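You operate a simulated robot arm through the tools that you are given. There is no shell and no other tool.

You run a simulated robot arm. Do the job below in one go: nothing can be reset, and whatever is moved stays where it is left.

JOB
Put tea in the red pouch as the order board says.
Fine: pouch from the rack; use scoop and funnel, spill none; scoop back, wooden box shut, funnel aside, pouch left in the black stand. Set down upright: scoop. Where these are worked on the way, their far stop is far enough and under half their travel is too little: funnel.

Only the result counts: the job must be done as asked and must still hold three seconds after the hand-in. Knocking over, shifting, dropping, spilling or breaking anything else fails it.

ROBOT AND FRAMES
A 7-joint arm with a two-finger parallel gripper, fixed in place. Base frame: the origin is at the foot of the arm, x ahead of it, y to its left, z up. Lengths are in cm, angles in rad, forces in N, time in s.
Its first joint turns from -2.897 to 2.897 rad. Payload 4.4 kg.
Tool frame: the origin (TCP) lies between the finger pads and is the grasp point; the fingertips stand 2.3 cm ahead of it; z points along the fingers, y is the line along which they close. The gripper opens to 9.4 cm. The fingers are 3.8 cm wide and 1 cm thick; the gripper's body (5.4 by 9.6 cm) begins 3.9 cm behind the TCP.
Orientation is that of the tool frame in the base frame, as [roll, pitch, yaw] about the fixed x, y, z axes, in that order (R = Rz(yaw) Ry(pitch) Rx(roll)). With the fingers straight down and closing along the base's y, the tool's x points along the base's -x, its y along +y and its z along -z.

CONTROLS
- The arm moves only by the tool apply_moves. Its arguments are lists of equal length, an entry for each row: "jaw": the opening in per cent of the stroke, from 0 (shut) to 100 (fully open); "delta_pos": the shift along the base's x, y, z in cm, a list of three; "dr": the turn, a rotation vector about the base's x, y, z in rad, a list of three. In form: {"jaw": [jaw, ...], "delta_pos": [[dx, dy, dz], ...], "dr": [[wx, wy, wz], ...]}. A call has 1 to 20 rows; each row is the pose to reach, as a shift and turn from the pose commanded when the call began. Rows are played at 5 a second. More than 5 cm and 0.15 rad between two rows, or a gripper value outside its range, and nothing of the call is played. A pose out of reach is approached as far as the arm can. The call stops where the force on the tool passes 90 N (or 10 N more than at its start, if that is more) or the arm is blocked; 0.2 s more then pass. The fingers move at their own pace (about 10.8 cm/s each) and stop on an object; they squeeze with about 39 N. The grip force told is the motor's: it shows also when the fingers shut on nothing. Time passes only in rows, and 0.2 s behind the last, so rows that repeat a pose let the fingers close. It gives the time, the measured TCP pose, the force on the tool (base axes), the opening and the grip force at its end, in the units of the frame above (readings bear some noise), with the torque about the TCP (base axes, N m) and any sound that the robot's microphone picked up.
- Cameras (640 x 400 px; columns grow to the right, rows downward): "scene" is fixed at [22.59, -65.28, 151.56]; the picture's right is [0.88, -0.47, 0.00], its down [-0.13, -0.24, -0.96] and it looks along [0.45, 0.85, -0.27] (base axes); focal length 373 px, centre (320, 200). "wrist" rides on the gripper at [8.6, 1.6, -7.5] in the tool frame; the picture's right is [-0.18, 0.98, 0.00], its down [-0.58, -0.11, -0.81] and it looks along [-0.79, -0.15, 0.59] (tool axes); focal length 243 px, centre (320, 200). There is no depth. A picture from a camera that has moved, and an enlarged one, comes with that camera's place and axes in the base frame and with its lens. The place of the scene camera against the robot may be out by one fixed shift of up to 1.2 cm in any direction.
- camera(camera): a new picture of that camera. It takes no simulated time.
- close_up(camera, box): a new picture of the part [left, top, right, bottom] of that camera's present view, enlarged. It takes no simulated time.
- hand_in(): hands the job in; it is judged then, once.

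Nothing tells you positions but the pictures and the camera data. Unless the task says otherwise, let go and move clear before handing in.

The tools are called after "Call:" as name(argument=value, ...) on one line, values as JSON. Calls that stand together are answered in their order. apply_moves: Moves the arm, as the interface text tells. Its arguments: {"type":"object","properties":{"jaw":{"type":"array","items":{"type":"number"}},"delta_pos":{"type":"array","items":{"type":"array","items":{"type":"number"}}},"dr":{"type":"array","items":{"type":"array","items":{"type":"number"}}}},"required":["jaw","delta_pos","dr"]} The other tools are called the same way: camera (camera) takes a picture; close_up (camera, box) takes an enlarged picture of a part of a camera's view; hand_in () hands the job in.

At the start:

```text
t: 0.0
position: [49.52, 23.99, 132.07]
tcp_rot: [-3.142, 0.0, 3.141]
ft_force: [0.2, 0.1, 0.2]
torque: [0.0, 0.0, 0.0]
opening: 9.41
grip_force: 0.1
```

scene: 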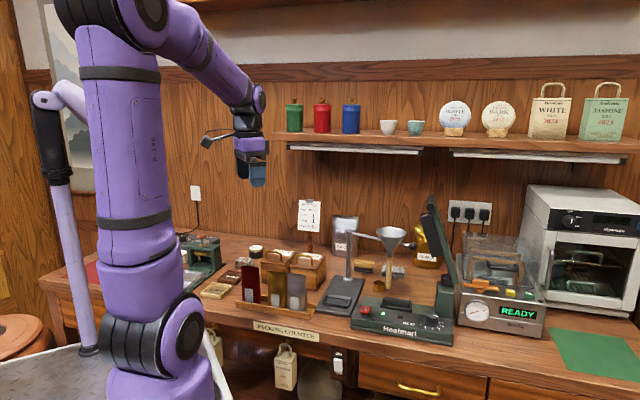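
wrist: 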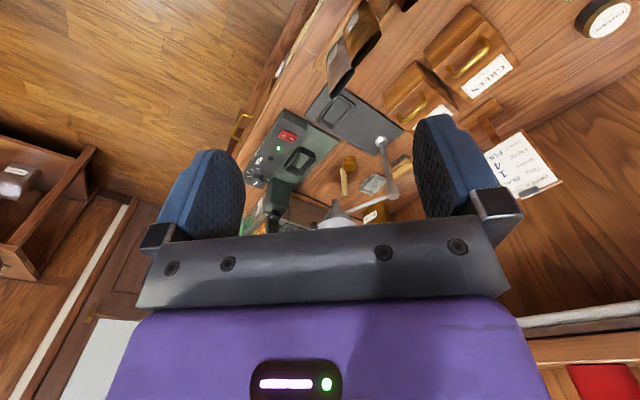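

I see a packing counter with a rack of pouches, wooden boxes, an order board, a scoop, a funnel on a stand, and a sealer. I'll take close-ups to read the board and locate things.

Call:
close_up(camera="scene", box=[180, 180, 340, 340])

Call:
close_up(camera="scene", box=[300, 190, 460, 350])

Call:
close_up(camera="scene", box=[290, 190, 340, 240])

Call:
close_up(camera="scene", box=[420, 180, 640, 390])

Call:
close_up(camera="wrist", box=[220, 0, 640, 240])

```text
2.50 times, centred on (260, 260) of scene
camera zoom: at [22.59, -65.28, 151.56], right [0.88, -0.47, 0.0], down [-0.13, -0.24, -0.96], along [0.45, 0.85, -0.27], focal length 932 px, centre (470, 50)
```

zoom: 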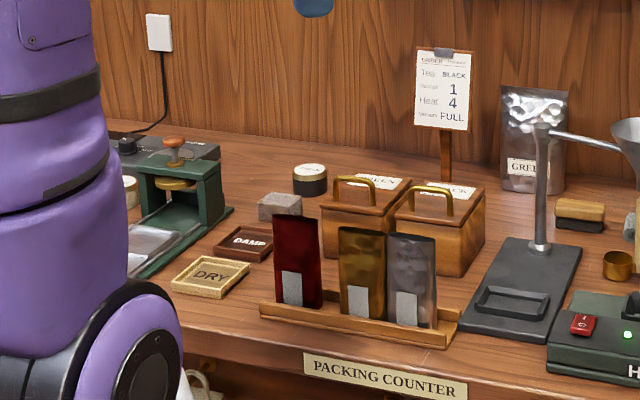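

```text
2.50 times, centred on (380, 270) of scene
camera zoom: at [22.59, -65.28, 151.56], right [0.88, -0.47, 0.0], down [-0.13, -0.24, -0.96], along [0.45, 0.85, -0.27], focal length 932 px, centre (170, 25)
```

zoom: 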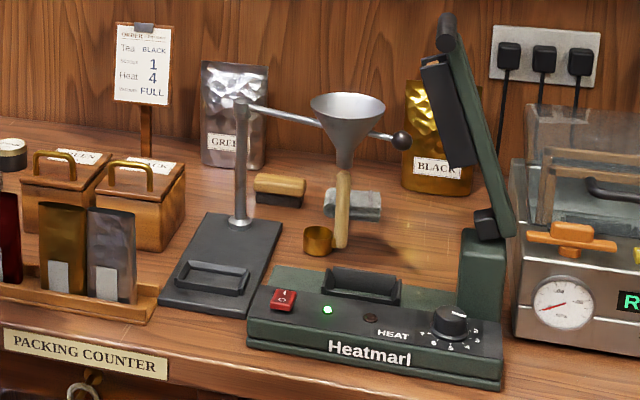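

```text
8.00 times, centred on (315, 215) of scene
camera zoom: at [22.59, -65.28, 151.56], right [0.88, -0.47, 0.0], down [-0.13, -0.24, -0.96], along [0.45, 0.85, -0.27], focal length 2984 px, centre (360, 80)
```

zoom: 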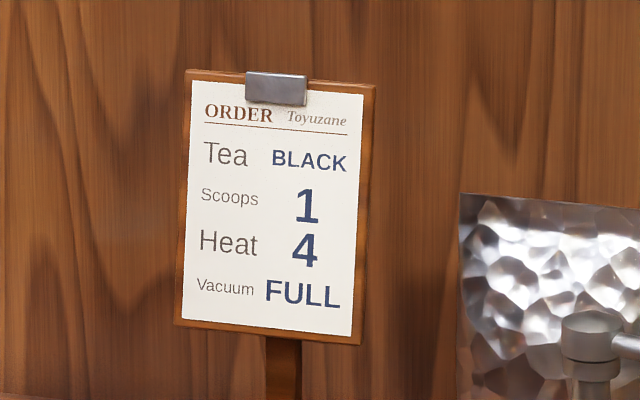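

```text
1.90 times, centred on (530, 285) of scene
camera zoom: at [22.59, -65.28, 151.56], right [0.88, -0.47, 0.0], down [-0.13, -0.24, -0.96], along [0.45, 0.85, -0.27], focal length 710 px, centre (-80, 38)
```

zoom: 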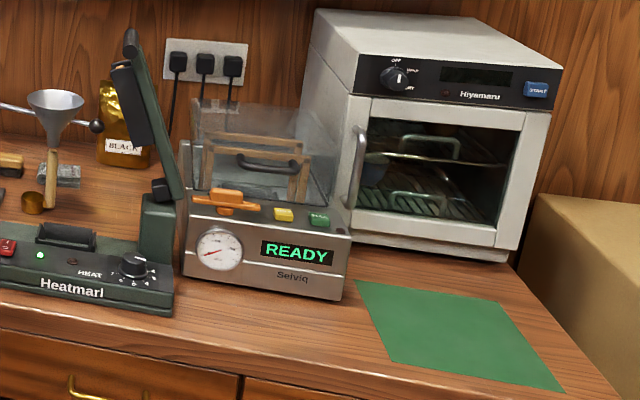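

```text
1.52 times, centred on (430, 120) of wrist
camera zoom: at [40.97, 25.69, 139.57], right [0.18, 0.98, 0.0], down [0.58, -0.11, 0.81], along [0.79, -0.15, -0.59], focal length 370 px, centre (152, 322)
```

zoom: 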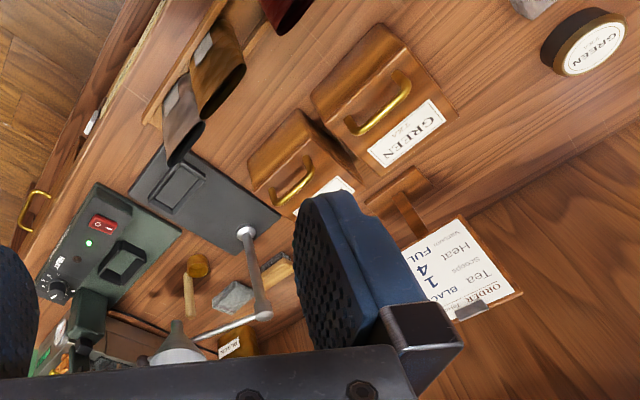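

The board asks for BLACK tea, 1 scoop. The red pouch is at the left of the rack (about x 53, y 37), the black stand slot is near (75, 23), and the scoop and funnel are at the back. I'll move lower to survey the boxes and rack.

Call:
apply_moves(jaw=[100, 100, 100, 100, 100], delta_pos=[[0, 2, -4], [0, 4, -8], [0, 6, -12], [0, 8, -16], [0, 8, -18]], dr=[[0, 0, 0], [0, 0, 0], [0, 0, 0], [0, 0, 0], [0, 0, 0]])

Call:
camera(camera="wrist")

Call:
camera(camera="scene")

```text
t: 1.2
position: [49.43, 31.89, 114.13]
tcp_rot: [-3.141, -0.001, -3.141]
ft_force: [-0.2, 0.1, -0.2]
torque: [0.02, 0.0, 0.05]
opening: 9.4
grip_force: 0.1
```

```text
taken
camera wrist: at [40.83, 33.55, 121.66], right [0.18, 0.98, 0.0], down [0.58, -0.11, 0.81], along [0.79, -0.15, -0.59], focal length 243 px, centre (320, 200)
```

wrist: 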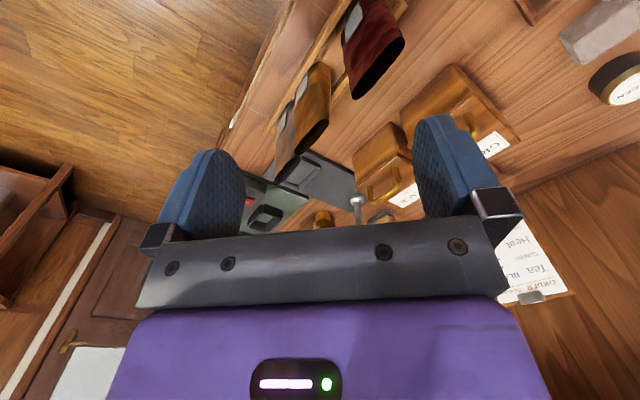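

```text
taken
```

scene: 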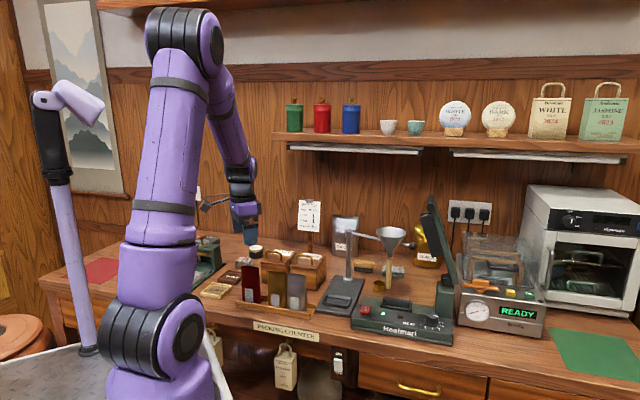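

I can see the rack, the boxes and the stand from the left. Next I'll zoom into this wrist view for detail on the pouches, boxes and stand.

Call:
close_up(camera="wrist", box=[240, 0, 540, 190])

Call:
close_up(camera="scene", box=[230, 230, 340, 330])

Call:
close_up(camera="scene", box=[320, 215, 430, 320])

```text
2.11 times, centred on (390, 95) of wrist
camera zoom: at [40.83, 33.55, 121.66], right [0.18, 0.98, 0.0], down [0.58, -0.11, 0.81], along [0.79, -0.15, -0.59], focal length 511 px, centre (173, 421)
```

zoom: 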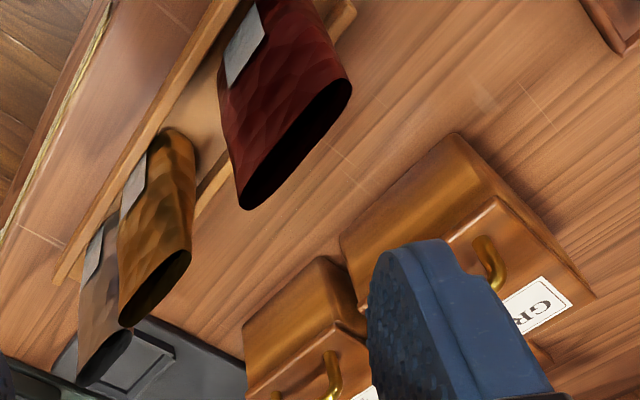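

```text
4.00 times, centred on (285, 280) of scene
camera zoom: at [22.59, -65.28, 151.56], right [0.88, -0.47, 0.0], down [-0.13, -0.24, -0.96], along [0.45, 0.85, -0.27], focal length 1492 px, centre (460, -120)
```

zoom: 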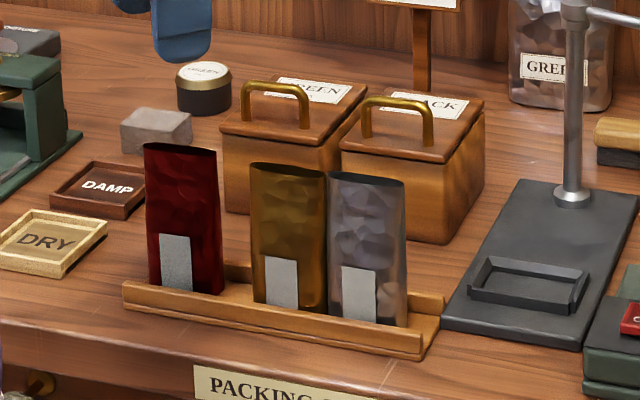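

```text
3.81 times, centred on (375, 268) of scene
camera zoom: at [22.59, -65.28, 151.56], right [0.88, -0.47, 0.0], down [-0.13, -0.24, -0.96], along [0.45, 0.85, -0.27], focal length 1421 px, centre (110, -57)
```

zoom: 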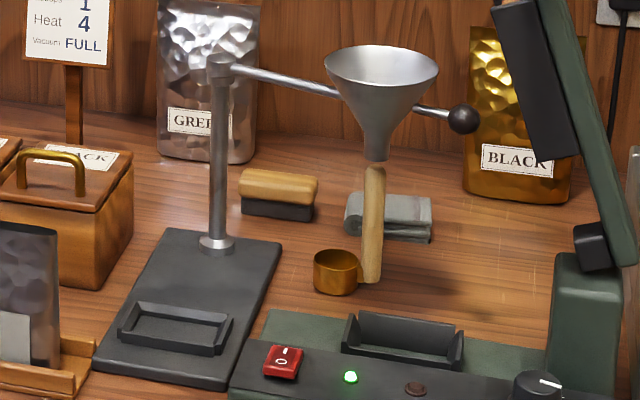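

The counter is yawed about 45° from the base axes. The red pouch mouth spans about (54.9, 34.6) to (50.6, 38.9) at z≈99. Next I'll rotate the tool to align with the counter and look at the BLACK box from the front.

Call:
apply_moves(jaw=[100, 100, 100, 100, 100, 100], delta_pos=[[1.6, -1.4, 0], [3.2, -2.8, 0], [4.9, -4.1, 0], [6.5, -5.4, 0], [8.1, -6.8, -1], [9.7, -8.1, -2]], dr=[[0, 0, 0.131], [0, 0, 0.262], [0, 0, 0.393], [0, 0, 0.524], [0, 0, 0.655], [0, 0, 0.785]])

Call:
camera(camera="wrist")

Call:
close_up(camera="wrist", box=[160, 0, 560, 240])

```text
t: 2.6
position: [59.26, 23.85, 112.03]
tcp_rot: [-3.141, 0.0, -2.354]
ft_force: [-0.8, 0.7, 0.2]
torque: [0.01, 0.0, 0.0]
opening: 9.38
grip_force: 0.1
```

```text
taken
camera wrist: at [52.1, 18.99, 119.65], right [-0.57, 0.82, 0.0], down [0.49, 0.33, 0.81], along [0.66, 0.46, -0.59], focal length 243 px, centre (320, 200)
```

wrist: 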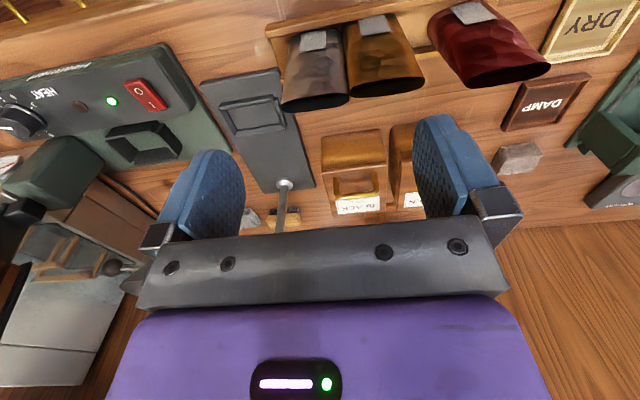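

```text
1.60 times, centred on (360, 120) of wrist
camera zoom: at [52.1, 18.99, 119.65], right [-0.57, 0.82, 0.0], down [0.49, 0.33, 0.81], along [0.66, 0.46, -0.59], focal length 388 px, centre (256, 328)
```

zoom: 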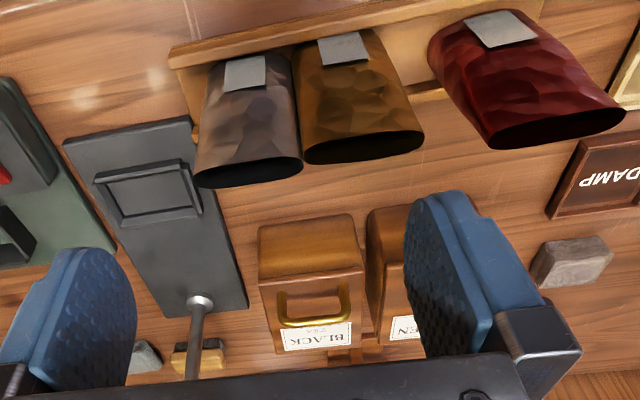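

The slot is at about (75.6, 23.5, 88) and the pole at (85.2, 33.6). Comparing cameras shows the scene camera is off by about 1.2 cm, so I'll correct for that. Now I'll zoom in on the BLACK box and the slot.

Call:
close_up(camera="wrist", box=[300, 115, 420, 215])

Call:
close_up(camera="wrist", box=[190, 60, 330, 200])

Call:
close_up(camera="wrist", box=[260, 0, 560, 120])

Call:
close_up(camera="scene", box=[285, 235, 335, 295])

```text
4.00 times, centred on (360, 165) of wrist
camera zoom: at [52.1, 18.99, 119.65], right [-0.57, 0.82, 0.0], down [0.49, 0.33, 0.81], along [0.66, 0.46, -0.59], focal length 970 px, centre (160, 340)
```

zoom: 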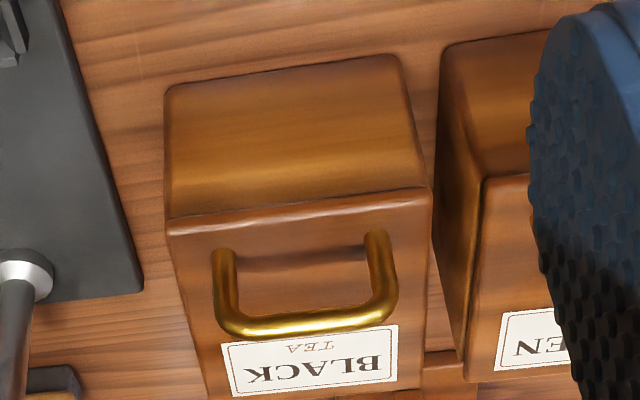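

```text
2.86 times, centred on (260, 130) of wrist
camera zoom: at [52.1, 18.99, 119.65], right [-0.57, 0.82, 0.0], down [0.49, 0.33, 0.81], along [0.66, 0.46, -0.59], focal length 693 px, centre (491, 400)
```

zoom: 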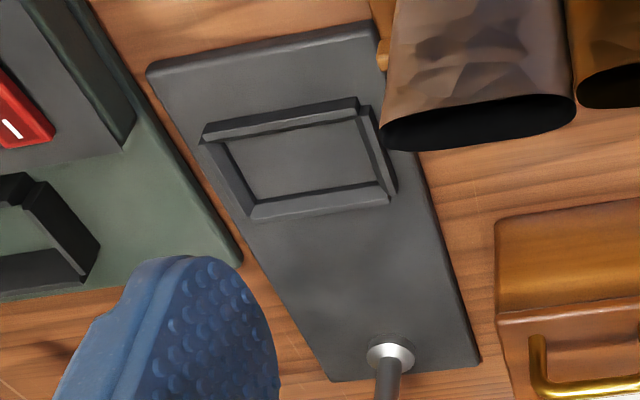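

```text
2.13 times, centred on (410, 60) of wrist
camera zoom: at [52.1, 18.99, 119.65], right [-0.57, 0.82, 0.0], down [0.49, 0.33, 0.81], along [0.66, 0.46, -0.59], focal length 518 px, centre (128, 499)
```

zoom: 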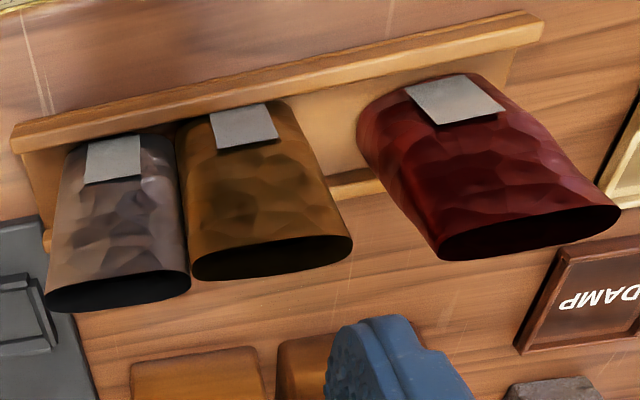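

```text
6.67 times, centred on (310, 265) of scene
camera zoom: at [22.59, -65.28, 151.56], right [0.88, -0.47, 0.0], down [-0.13, -0.24, -0.96], along [0.45, 0.85, -0.27], focal length 2486 px, centre (387, -233)
```

zoom: 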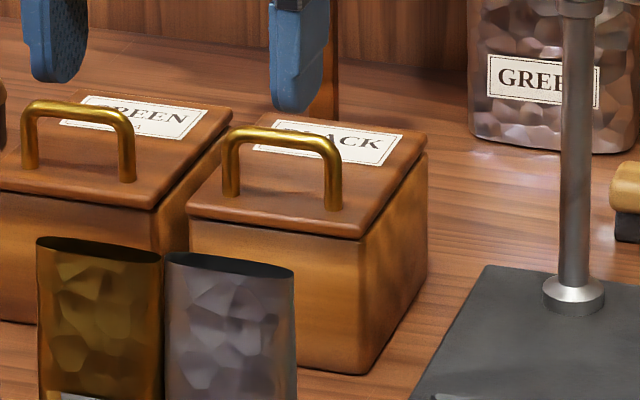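

The box lid looks hinged at the back with a brass bail near its front edge, and the slot inner size is about 6.6 × 3.9 cm, aligned with the counter. Next I'll go above the red pouch (about (51.6, 36.4)) with the fingers closing across its thickness.

Call:
apply_moves(jaw=[100, 100, 100, 100, 100, 100, 100, 100, 100, 100, 100, 100], delta_pos=[[-0.7, 1.1, 0], [-1.4, 2.2, 0], [-2.1, 3.4, 0], [-2.8, 4.5, 0], [-3.5, 5.7, 0], [-4.2, 6.8, 0], [-4.9, 8.0, 0], [-5.6, 9.1, 0], [-6.3, 10.3, 0], [-7.0, 11.4, 0], [-7.66, 12.55, 0], [-7.66, 12.55, 0]], dr=[[0, 0, -0.143], [0, 0, -0.286], [0, 0, -0.428], [0, 0, -0.571], [0, 0, -0.714], [0, 0, -0.857], [0, 0, -1.0], [0, 0, -1.143], [0, 0, -1.285], [0, 0, -1.428], [0, 0, -1.571], [0, 0, -1.571]])

Call:
camera(camera="wrist")

Call:
close_up(camera="scene", box=[200, 200, 360, 320])

```text
t: 5.2
position: [51.6, 36.56, 112.06]
tcp_rot: [3.141, 0.001, 2.355]
ft_force: [-0.1, 0.7, 0.6]
torque: [0.0, 0.01, 0.0]
opening: 9.42
grip_force: 0.1
```

```text
taken
camera wrist: at [46.7, 43.86, 119.56], right [0.83, 0.56, 0.0], down [0.33, -0.49, 0.81], along [0.45, -0.67, -0.59], focal length 243 px, centre (320, 200)
```

wrist: 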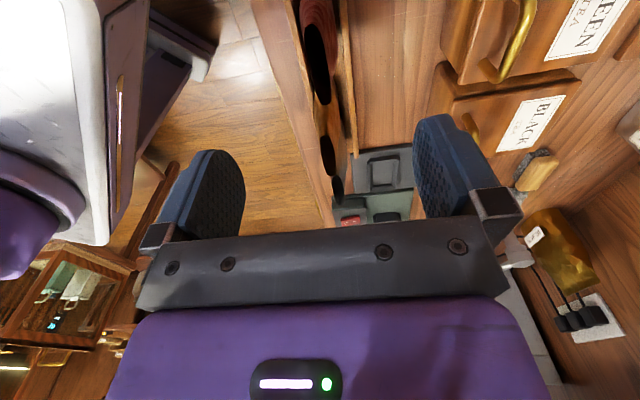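

```text
3.33 times, centred on (280, 260) of scene
camera zoom: at [22.59, -65.28, 151.56], right [0.88, -0.47, 0.0], down [-0.13, -0.24, -0.96], along [0.45, 0.85, -0.27], focal length 1243 px, centre (453, 0)
```

zoom: 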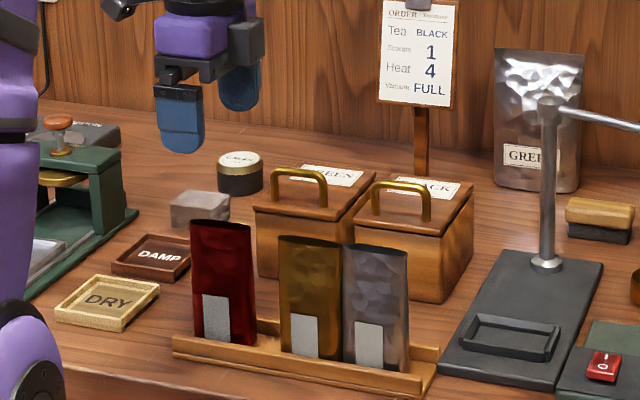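

The red pouch mouth appears nearly under the tool axis. I'll zoom the wrist view to check the alignment.

Call:
close_up(camera="wrist", box=[260, 0, 440, 230])

Call:
close_up(camera="wrist", box=[410, 0, 640, 180])

```text
1.74 times, centred on (350, 115) of wrist
camera zoom: at [46.7, 43.86, 119.56], right [0.83, 0.56, 0.0], down [0.33, -0.49, 0.81], along [0.45, -0.67, -0.59], focal length 422 px, centre (268, 348)
```

zoom: 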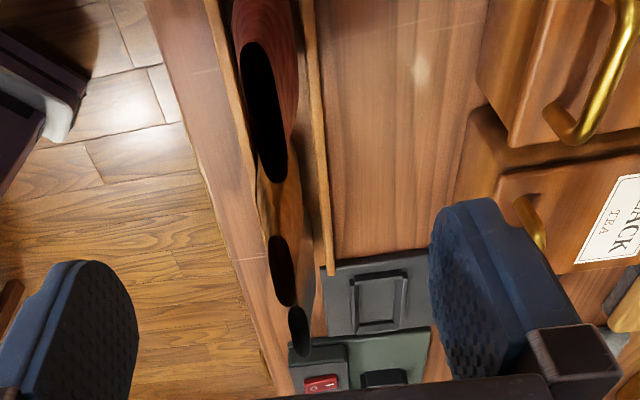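

```text
2.22 times, centred on (525, 90) of wrist
camera zoom: at [46.7, 43.86, 119.56], right [0.83, 0.56, 0.0], down [0.33, -0.49, 0.81], along [0.45, -0.67, -0.59], focal length 539 px, centre (-136, 444)
```

zoom: 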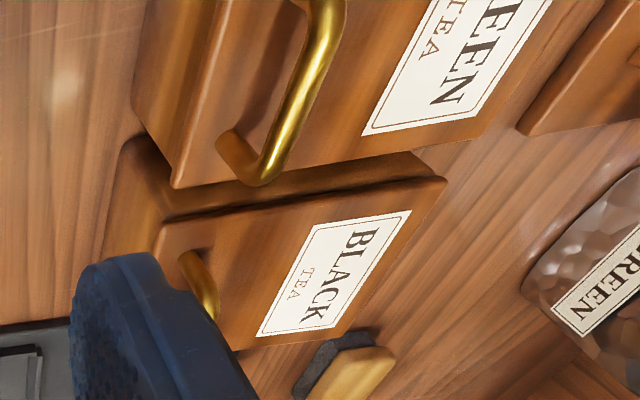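

The mouth centre confirms at (51.6, 36.35, 100.7) and the slot centre at about (75.4, 23.4) with its floor near z≈88.9. I'll descend around the red pouch with the jaw open, then close on it.

Call:
apply_moves(jaw=[100, 100, 100, 100, 100, 100], delta_pos=[[0, -0.15, -3], [0, -0.15, -6], [0, -0.15, -9], [0, -0.15, -11.5], [0, -0.15, -13.5], [0, -0.15, -14.0]], dr=[[0, 0, 0], [0, 0, 0], [0, 0, 0], [0, 0, 0], [0, 0, 0], [0, 0, 0]])

Call:
close_up(camera="scene", box=[200, 220, 340, 330])

Call:
camera(camera="wrist")

```text
t: 6.6
position: [51.5, 36.32, 98.0]
tcp_rot: [3.141, 0.0, 2.353]
ft_force: [0.2, 0.6, 0.4]
torque: [0.06, 0.0, 0.05]
opening: 9.4
grip_force: 0.1
```

```text
3.64 times, centred on (270, 275) of scene
camera zoom: at [22.59, -65.28, 151.56], right [0.88, -0.47, 0.0], down [-0.13, -0.24, -0.96], along [0.45, 0.85, -0.27], focal length 1356 px, centre (502, -73)
```

zoom: 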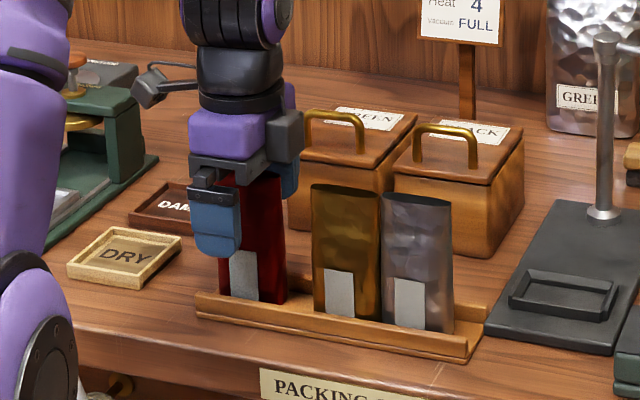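

```text
taken
camera wrist: at [46.71, 43.6, 105.56], right [0.83, 0.56, 0.0], down [0.33, -0.49, 0.81], along [0.45, -0.67, -0.59], focal length 243 px, centre (320, 200)
```

wrist: 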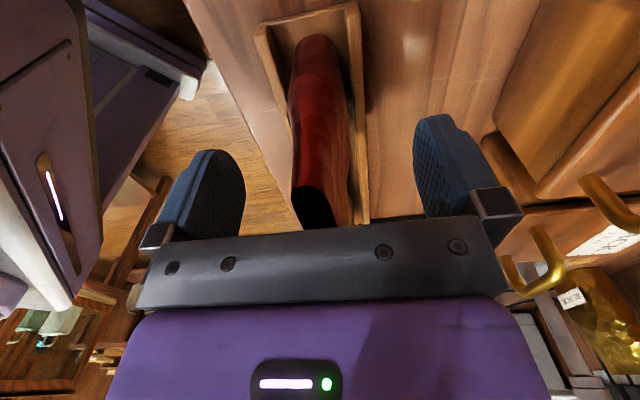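

The pouch is between the fingers. Closing on it now.

Call:
apply_moves(jaw=[50, 30, 20, 20, 20], delta_pos=[[0, 0, 0], [0, 0, 0], [0, 0, 0], [0, 0, 0], [0, 0, 0]], dr=[[0, 0, 0], [0, 0, 0], [0, 0, 0], [0, 0, 0], [0, 0, 0]])

Call:
camera(camera="wrist")

Call:
close_up(camera="scene", box=[200, 220, 340, 330])

```text
t: 7.8
position: [51.6, 36.29, 98.03]
tcp_rot: [-3.141, 0.0, 2.354]
ft_force: [0.3, 0.9, 1.0]
torque: [0.03, 0.01, 0.0]
opening: 2.09
grip_force: 38.8
```

```text
taken
camera wrist: at [46.72, 43.61, 105.58], right [0.83, 0.56, 0.0], down [0.33, -0.49, 0.81], along [0.45, -0.67, -0.59], focal length 243 px, centre (320, 200)
```

wrist: 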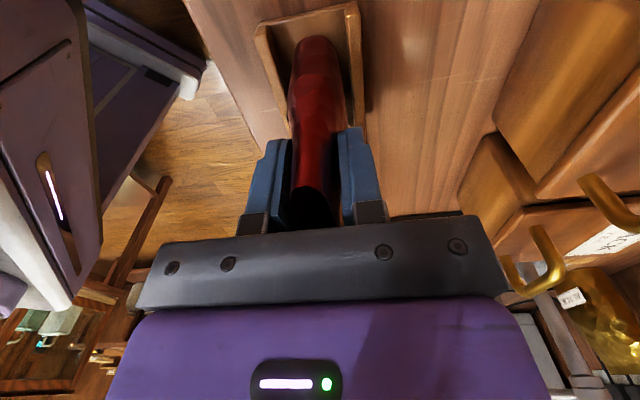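

```text
3.64 times, centred on (270, 275) of scene
camera zoom: at [22.59, -65.28, 151.56], right [0.88, -0.47, 0.0], down [-0.13, -0.24, -0.96], along [0.45, 0.85, -0.27], focal length 1356 px, centre (502, -73)
```

zoom: 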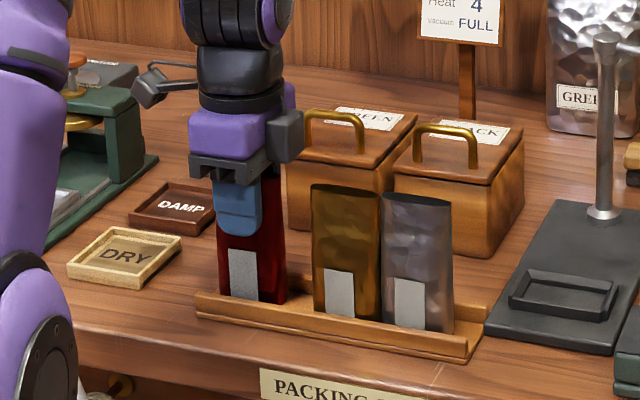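

The grip is firm (2.1 cm thick, 39 N). I'll lift it straight up, then move over to the slot above the other pouches.

Call:
apply_moves(jaw=[15, 15, 15, 15, 15, 15, 15, 15, 15, 15, 15, 15, 15, 15, 15, 15, 15, 15], delta_pos=[[0, 0, 0.7], [0, 0, 2], [0, 0, 4], [0, 0, 7], [0, 0, 10], [0, 0, 13], [0, 0, 16], [2, -1, 16.5], [4.5, -2.3, 16.5], [7, -3.7, 16.5], [9.5, -5, 16.5], [12, -6.4, 16.5], [14.5, -7.8, 16.5], [17, -9.2, 16.5], [19.5, -10.6, 16.5], [22, -12, 16.5], [23.8, -12.95, 16.5], [23.8, -12.95, 16.5]], dr=[[0, 0, 0], [0, 0, 0], [0, 0, 0], [0, 0, 0], [0, 0, 0], [0, 0, 0], [0, 0, 0], [0, 0, 0], [0, 0, 0], [0, 0, 0], [0, 0, 0], [0, 0, 0], [0, 0, 0], [0, 0, 0], [0, 0, 0], [0, 0, 0], [0, 0, 0], [0, 0, 0]])

Call:
camera(camera="wrist")

Call:
camera(camera="scene")

```text
t: 11.6
position: [75.32, 23.31, 114.53]
tcp_rot: [3.14, 0.0, 2.358]
ft_force: [0.9, -0.4, -1.0]
torque: [0.03, 0.01, -0.02]
opening: 2.1
grip_force: 38.8
```

```text
taken
camera wrist: at [70.47, 30.68, 122.03], right [0.83, 0.56, 0.0], down [0.33, -0.49, 0.81], along [0.45, -0.67, -0.59], focal length 243 px, centre (320, 200)
```

wrist: 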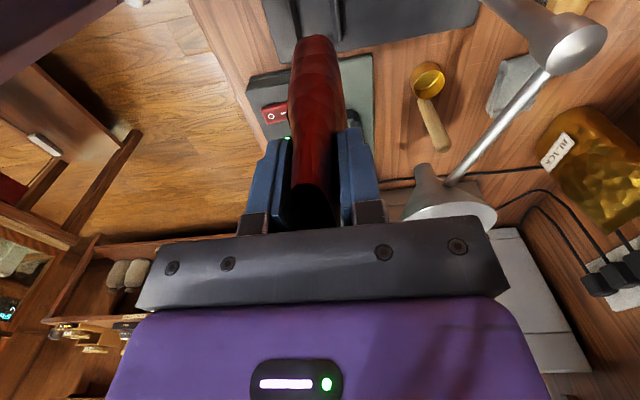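

```text
taken
```

scene: 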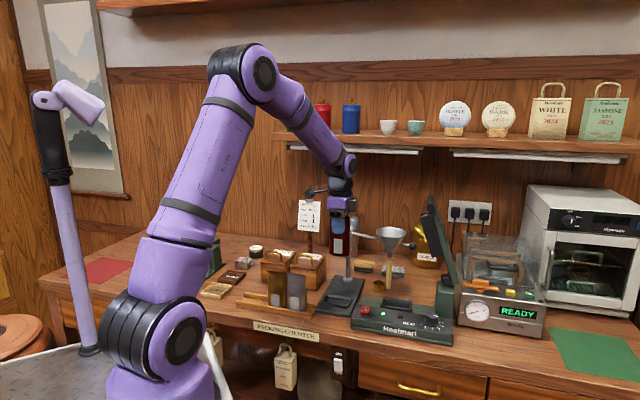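

The pouch is held over the stand. I'll zoom both views to compare the pouch bottom with the slot.

Call:
close_up(camera="scene", box=[300, 200, 400, 330])

Call:
close_up(camera="wrist", box=[230, 0, 430, 120])

Call:
close_up(camera="wrist", box=[380, 0, 640, 240])

```text
3.08 times, centred on (350, 265) of scene
camera zoom: at [22.59, -65.28, 151.56], right [0.88, -0.47, 0.0], down [-0.13, -0.24, -0.96], along [0.45, 0.85, -0.27], focal length 1148 px, centre (228, 0)
```

zoom: 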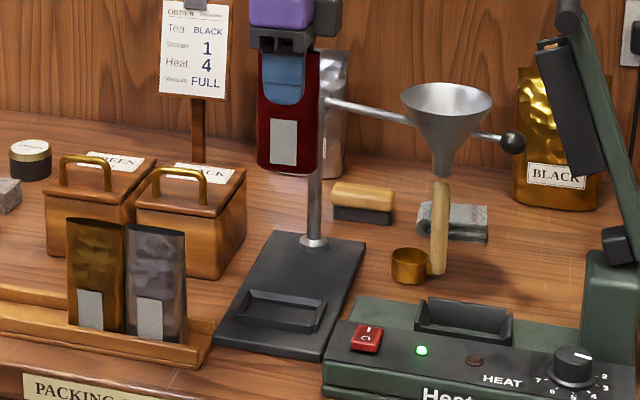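

```text
3.20 times, centred on (330, 60) of wrist
camera zoom: at [70.47, 30.68, 122.03], right [0.83, 0.56, 0.0], down [0.33, -0.49, 0.81], along [0.45, -0.67, -0.59], focal length 776 px, centre (288, 648)
```

zoom: 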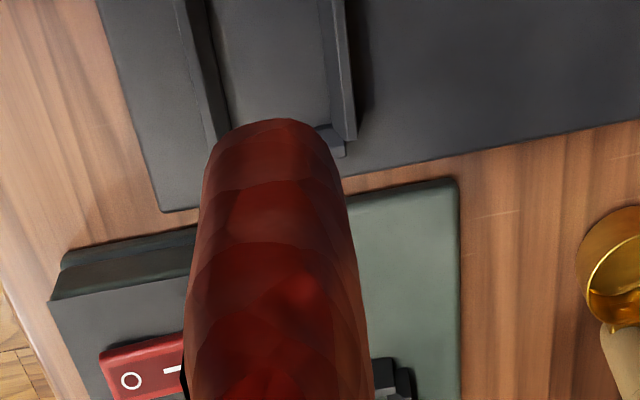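

```text
1.67 times, centred on (510, 120) of wrist
camera zoom: at [70.47, 30.68, 122.03], right [0.83, 0.56, 0.0], down [0.33, -0.49, 0.81], along [0.45, -0.67, -0.59], focal length 404 px, centre (3, 333)
```

zoom: 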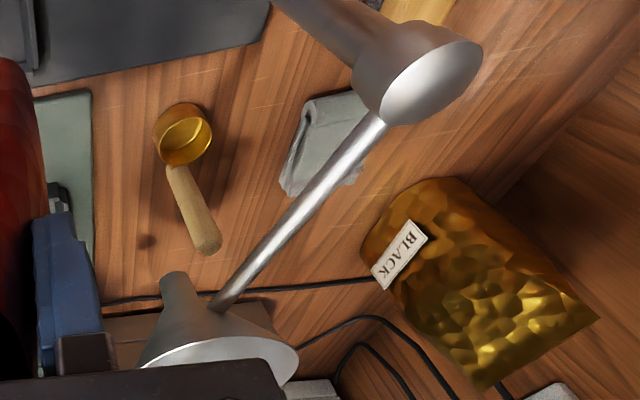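

The pouch hangs straight. I'll zoom the scene on the slot to refine its centre before lowering.

Call:
close_up(camera="scene", box=[355, 265, 425, 325])

Call:
close_up(camera="scene", box=[310, 265, 370, 325])

```text
6.67 times, centred on (390, 295) of scene
camera zoom: at [22.59, -65.28, 151.56], right [0.88, -0.47, 0.0], down [-0.13, -0.24, -0.96], along [0.45, 0.85, -0.27], focal length 2486 px, centre (-147, -433)
```

zoom: 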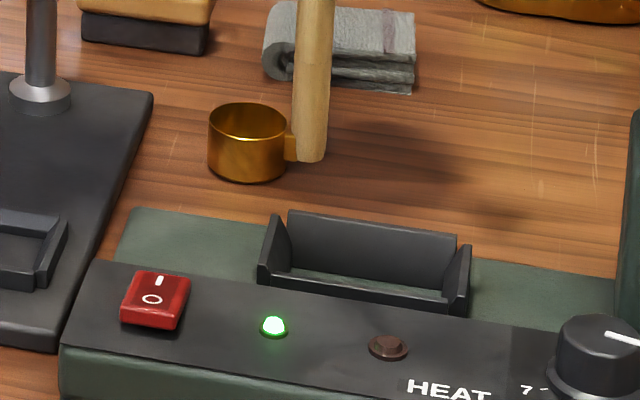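

```text
6.67 times, centred on (340, 295) of scene
camera zoom: at [22.59, -65.28, 151.56], right [0.88, -0.47, 0.0], down [-0.13, -0.24, -0.96], along [0.45, 0.85, -0.27], focal length 2486 px, centre (187, -433)
```

zoom: 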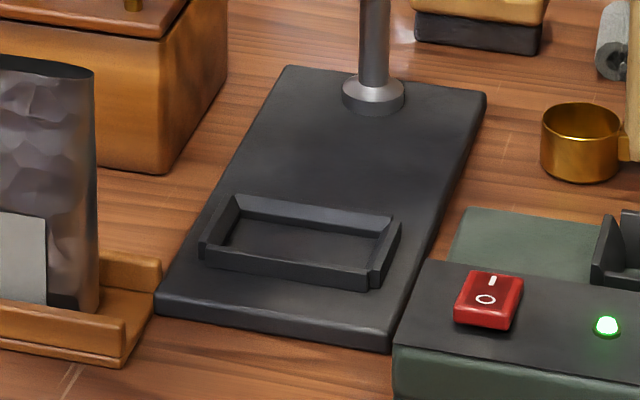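

I refine the slot centre to about r 36.65, b 69.1 in counter axes, i.e. (74.8, 23.0). I'll shift slightly and lower until the pouch bottom is just above the slot walls, then look again.

Call:
apply_moves(jaw=[15, 15, 15, 15, 15, 15, 15], delta_pos=[[-0.6, -0.43, -1], [-0.6, -0.43, -3.5], [-0.6, -0.43, -6], [-0.6, -0.43, -8.5], [-0.6, -0.43, -10.5], [-0.6, -0.43, -12], [-0.6, -0.43, -12]], dr=[[0, 0, 0], [0, 0, 0], [0, 0, 0], [0, 0, 0], [0, 0, 0], [0, 0, 0], [0, 0, 0]])

Call:
close_up(camera="scene", box=[310, 245, 380, 325])

Call:
close_up(camera="wrist", box=[230, 0, 430, 120])

```text
t: 13.2
position: [74.67, 22.67, 102.58]
tcp_rot: [3.141, -0.001, 2.356]
ft_force: [-0.6, 0.0, -0.8]
torque: [-0.01, 0.0, 0.03]
opening: 2.04
grip_force: 39.4
```

```text
5.00 times, centred on (345, 285) of scene
camera zoom: at [22.59, -65.28, 151.56], right [0.88, -0.47, 0.0], down [-0.13, -0.24, -0.96], along [0.45, 0.85, -0.27], focal length 1865 px, centre (195, -225)
```

zoom: 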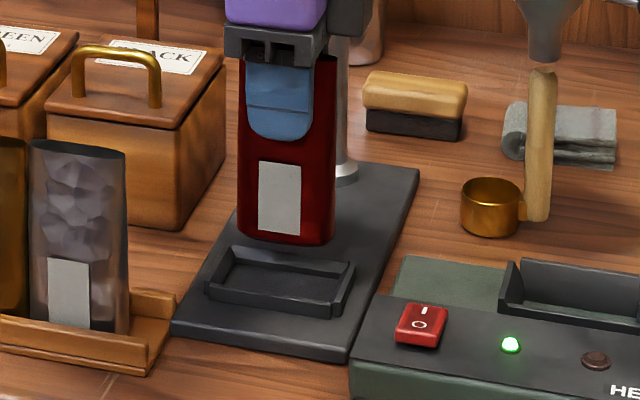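

```text
3.20 times, centred on (330, 60) of wrist
camera zoom: at [69.86, 30.06, 110.05], right [0.83, 0.56, 0.0], down [0.33, -0.49, 0.81], along [0.45, -0.67, -0.59], focal length 776 px, centre (288, 648)
```

zoom: 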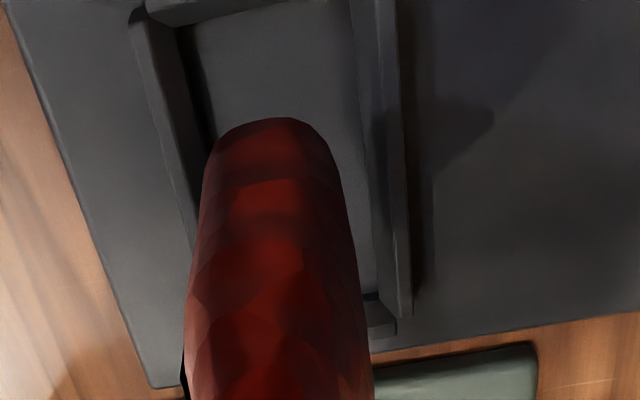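

The slot centre works out at r≈36.6, b≈69.27 and the pouch bottom sits at r≈36.75, b≈69.26, so it's well aligned. I'll make a tiny r correction and lower it in.

Call:
apply_moves(jaw=[15, 15, 15, 15, 15], delta_pos=[[-0.1, 0.1, 0], [-0.1, 0.1, -1], [-0.1, 0.1, -2], [-0.1, 0.1, -2.8], [-0.1, 0.1, -3.0]], dr=[[0, 0, 0], [0, 0, 0], [0, 0, 0], [0, 0, 0], [0, 0, 0]])

Call:
close_up(camera="scene", box=[310, 245, 380, 325])

Call:
close_up(camera="wrist", box=[230, 0, 430, 120])

```text
t: 14.4
position: [74.71, 22.94, 99.57]
tcp_rot: [3.141, -0.001, 2.357]
ft_force: [0.2, 0.9, -0.3]
torque: [0.05, 0.03, 0.02]
opening: 2.05
grip_force: 39.1
```

```text
5.00 times, centred on (345, 285) of scene
camera zoom: at [22.59, -65.28, 151.56], right [0.88, -0.47, 0.0], down [-0.13, -0.24, -0.96], along [0.45, 0.85, -0.27], focal length 1865 px, centre (195, -225)
```

zoom: 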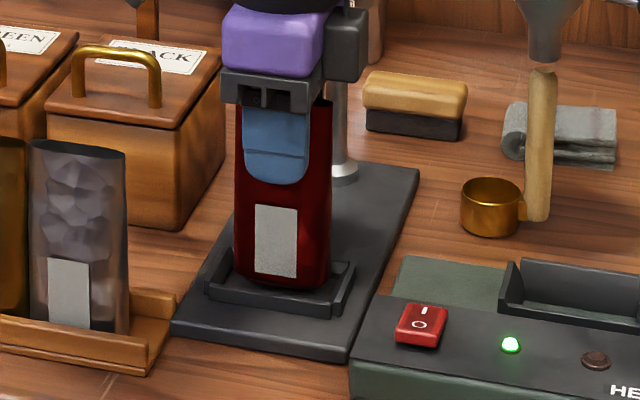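

```text
3.20 times, centred on (330, 60) of wrist
camera zoom: at [69.76, 30.25, 107.13], right [0.83, 0.56, 0.0], down [0.33, -0.49, 0.81], along [0.45, -0.67, -0.59], focal length 776 px, centre (288, 648)
```

zoom: 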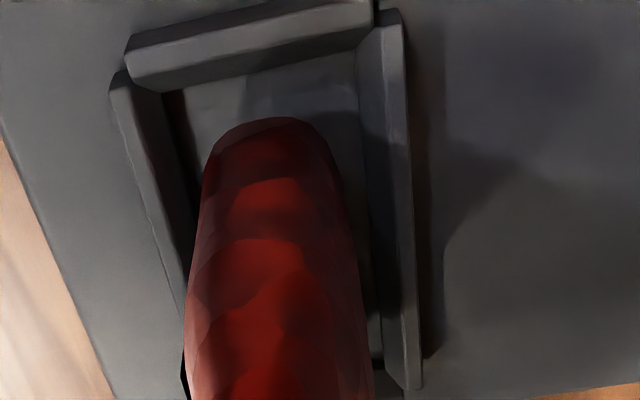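

The pouch bottom is at about the slot wall height. I'll check closely whether it's inside the front wall before lowering further.

Call:
close_up(camera="scene", box=[344, 285, 384, 315])

Call:
close_up(camera="scene", box=[344, 270, 394, 320])

Call:
close_up(camera="scene", box=[310, 265, 385, 320])

```text
13.33 times, centred on (364, 300) of scene
camera zoom: at [22.59, -65.28, 151.56], right [0.88, -0.47, 0.0], down [-0.13, -0.24, -0.96], along [0.45, 0.85, -0.27], focal length 4973 px, centre (-267, -1133)
```

zoom: 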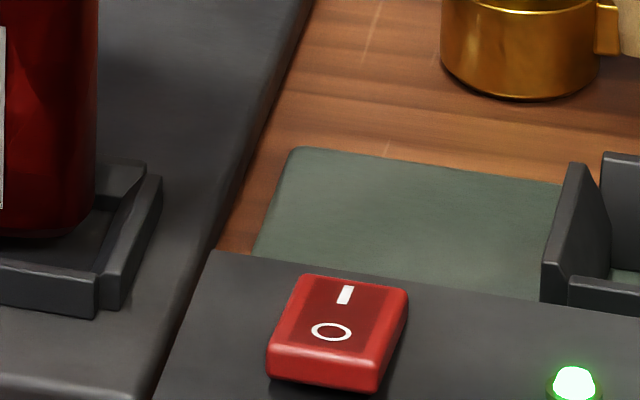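

```text
8.00 times, centred on (369, 295) of scene
camera zoom: at [22.59, -65.28, 151.56], right [0.88, -0.47, 0.0], down [-0.13, -0.24, -0.96], along [0.45, 0.85, -0.27], focal length 2984 px, centre (-72, -560)
```

zoom: 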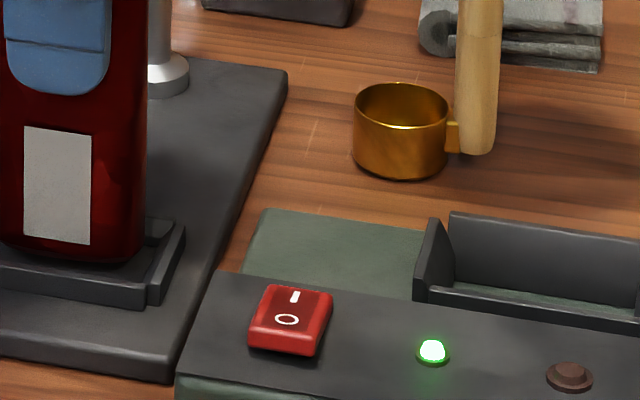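

```text
7.27 times, centred on (348, 292) of scene
camera zoom: at [22.59, -65.28, 151.56], right [0.88, -0.47, 0.0], down [-0.13, -0.24, -0.96], along [0.45, 0.85, -0.27], focal length 2713 px, centre (120, -473)
```

zoom: 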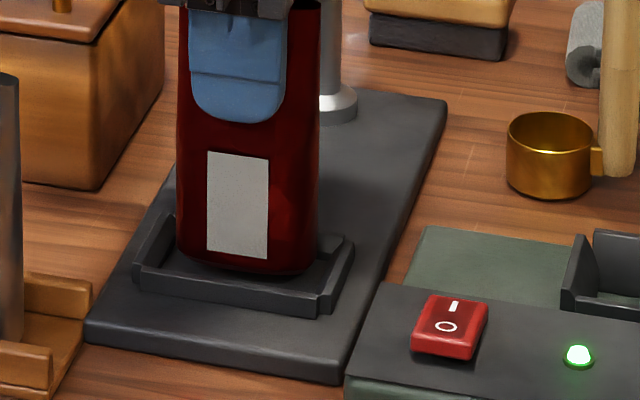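

The pouch bottom is inside the frame with clearance on all sides. I'll lower it in small steps until it touches the floor.

Call:
apply_moves(jaw=[15, 15, 15], delta_pos=[[0.07, 0.07, -0.2], [0.07, 0.07, -0.4], [0.07, 0.07, -0.5]], dr=[[0, 0, 0], [0, 0, 0], [0, 0, 0]])

```text
t: 15.2
position: [74.8, 22.92, 98.86]
tcp_rot: [3.14, -0.001, 2.357]
ft_force: [1.0, -0.6, -0.3]
torque: [0.0, 0.01, 0.02]
opening: 2.04
grip_force: 38.8
```

Call:
apply_moves(jaw=[15, 15, 15], delta_pos=[[0, 0, -0.15], [0, 0, -0.3], [0, 0, -0.3]], dr=[[0, 0, 0], [0, 0, 0], [0, 0, 0]])

Call:
close_up(camera="scene", box=[310, 265, 385, 320])

```text
t: 16.0
position: [74.8, 22.98, 98.8]
tcp_rot: [3.14, -0.001, 2.355]
ft_force: [0.1, 0.8, 9.2]
torque: [0.01, 0.07, -0.03]
opening: 2.03
grip_force: 39.0
```

```text
7.27 times, centred on (348, 292) of scene
camera zoom: at [22.59, -65.28, 151.56], right [0.88, -0.47, 0.0], down [-0.13, -0.24, -0.96], along [0.45, 0.85, -0.27], focal length 2713 px, centre (120, -473)
```

zoom: 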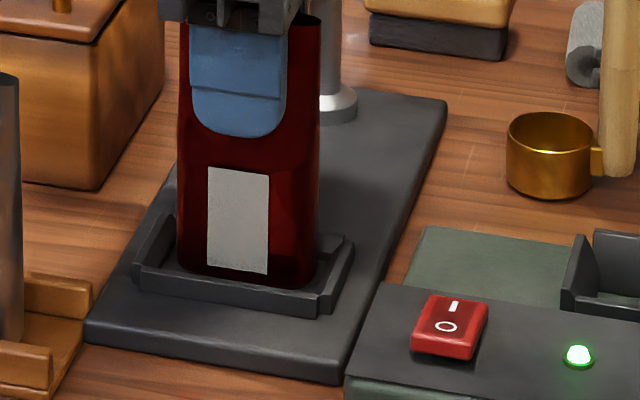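

Contact is felt (9 N) and the pouch bottom is sitting inside the frame. I'll release it gently and rise.

Call:
apply_moves(jaw=[15, 30, 45, 60, 70, 70, 70], delta_pos=[[0, 0, 0.1], [0, 0, 0.1], [0, 0, 0.1], [0, 0, 0.1], [0, 0, 0.1], [0, 0, 1.5], [0, 0, 4]], dr=[[0, 0, 0], [0, 0, 0], [0, 0, 0], [0, 0, 0], [0, 0, 0], [0, 0, 0], [0, 0, 0]])

Call:
close_up(camera="scene", box=[300, 230, 400, 330])

Call:
camera(camera="wrist")

```text
t: 17.6
position: [74.76, 23.08, 102.8]
tcp_rot: [3.141, -0.001, 2.355]
ft_force: [-0.6, -0.5, -0.2]
torque: [-0.02, 0.01, 0.02]
opening: 6.57
grip_force: 0.0
```

```text
4.00 times, centred on (350, 280) of scene
camera zoom: at [22.59, -65.28, 151.56], right [0.88, -0.47, 0.0], down [-0.13, -0.24, -0.96], along [0.45, 0.85, -0.27], focal length 1492 px, centre (200, -120)
```

zoom: 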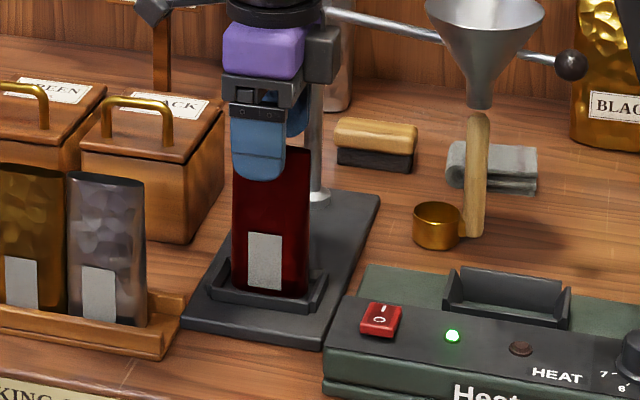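

```text
taken
camera wrist: at [69.92, 30.39, 110.3], right [0.83, 0.56, 0.0], down [0.33, -0.49, 0.81], along [0.45, -0.67, -0.59], focal length 243 px, centre (320, 200)
```

wrist: 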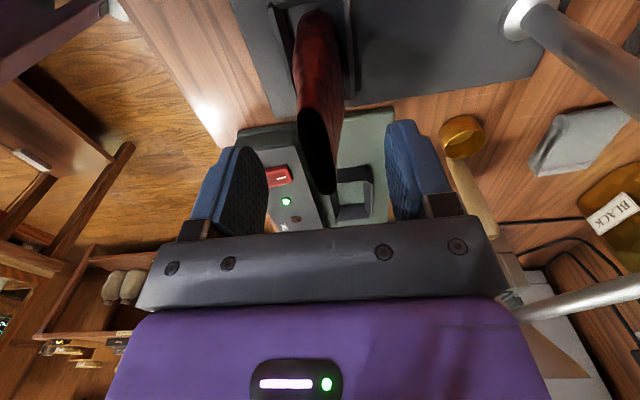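

The pouch stands in the black stand. The funnel pivot is at about (85.1, 33.7), with its arm rod at z≈106.5 and azimuth about -60°. It needs to swing clockwise to about -135°. I'll rise, shut the fingers and move behind the rod.

Call:
apply_moves(jaw=[70, 70, 70, 70, 40, 10, 0, 0, 0, 0], delta_pos=[[0, 0, 4], [0, 0, 8], [0, 0, 12], [0, 0, 14], [3.3, 1.3, 14], [6.6, 2.6, 14], [9.9, 4.0, 14], [13.2, 5.3, 14], [16.44, 6.62, 14], [16.44, 6.62, 14]], dr=[[0, 0, 0], [0, 0, 0], [0, 0, 0], [0, 0, 0], [0, 0, 0], [0, 0, 0], [0, 0, 0], [0, 0, 0], [0, 0, 0], [0, 0, 0]])

Call:
camera(camera="wrist")

Call:
camera(camera="scene")

Call:
close_up(camera="scene", box=[300, 200, 460, 330])

```text
t: 19.8
position: [91.08, 29.73, 116.78]
tcp_rot: [-3.141, 0.0, 2.354]
ft_force: [-0.9, -0.2, -0.3]
torque: [-0.01, -0.05, 0.03]
opening: 0.01
grip_force: 39.0
```

```text
taken
camera wrist: at [86.25, 37.04, 124.31], right [0.83, 0.56, 0.0], down [0.33, -0.49, 0.81], along [0.45, -0.67, -0.59], focal length 243 px, centre (320, 200)
```

wrist: 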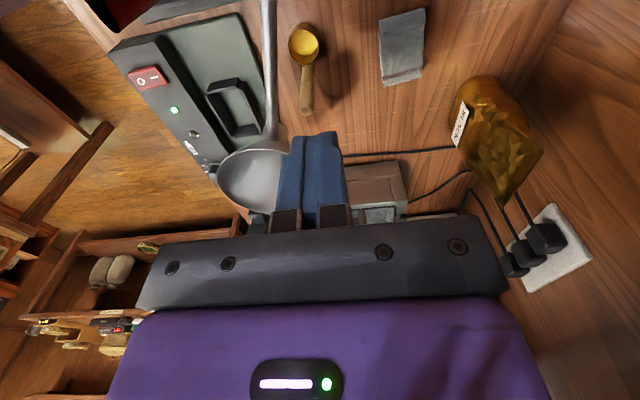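

```text
taken
```

scene: 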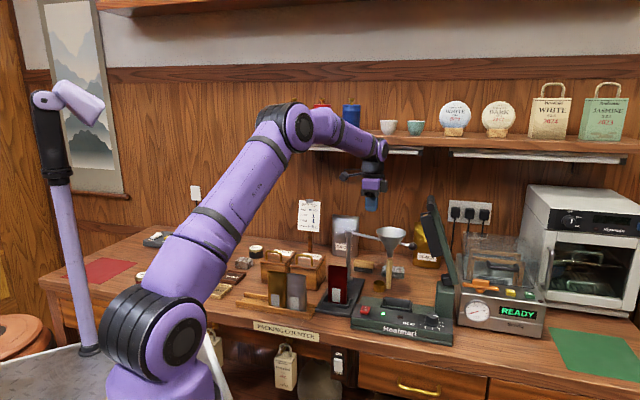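

```text
3.08 times, centred on (380, 265) of scene
camera zoom: at [22.59, -65.28, 151.56], right [0.88, -0.47, 0.0], down [-0.13, -0.24, -0.96], along [0.45, 0.85, -0.27], focal length 1148 px, centre (135, 0)
```

zoom: 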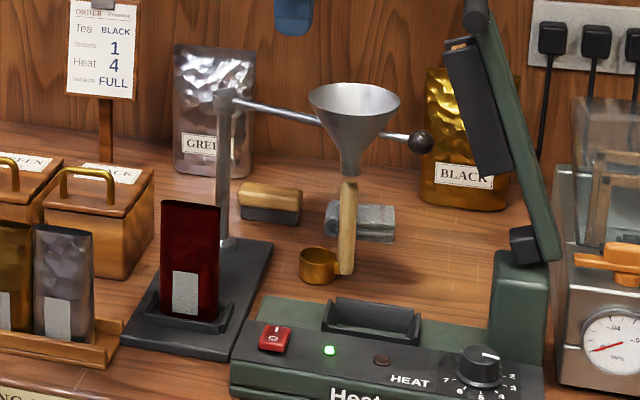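

The closed fingers are about 1.6 cm behind the rod, which lies to the left in this view. I'll descend to rod height.

Call:
apply_moves(jaw=[0, 0, 0, 0, 0], delta_pos=[[0, 0, -3], [0, 0, -6], [0, 0, -8.5], [0, 0, -9.5], [0, 0, -9.5]], dr=[[0, 0, 0], [0, 0, 0], [0, 0, 0], [0, 0, 0], [0, 0, 0]])

Call:
close_up(camera="scene", box=[320, 190, 450, 290])

Call:
camera(camera="wrist")

```text
t: 21.0
position: [91.1, 29.79, 107.16]
tcp_rot: [-3.141, -0.001, 2.355]
ft_force: [-0.4, 0.5, -0.4]
torque: [0.01, 0.02, -0.01]
opening: 0.0
grip_force: 39.0
```

```text
4.00 times, centred on (385, 240) of scene
camera zoom: at [22.59, -65.28, 151.56], right [0.88, -0.47, 0.0], down [-0.13, -0.24, -0.96], along [0.45, 0.85, -0.27], focal length 1492 px, centre (60, 40)
```

zoom: 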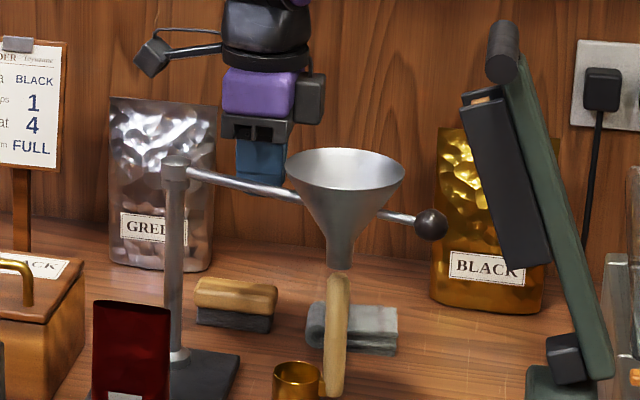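

```text
taken
camera wrist: at [86.26, 37.15, 114.77], right [0.83, 0.56, 0.0], down [0.33, -0.49, 0.81], along [0.45, -0.67, -0.59], focal length 243 px, centre (320, 200)
```

wrist: 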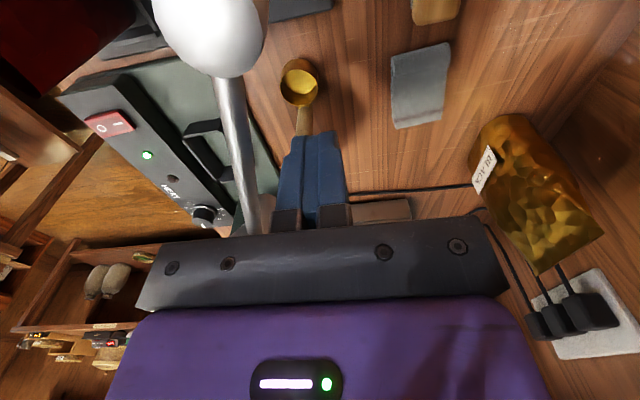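

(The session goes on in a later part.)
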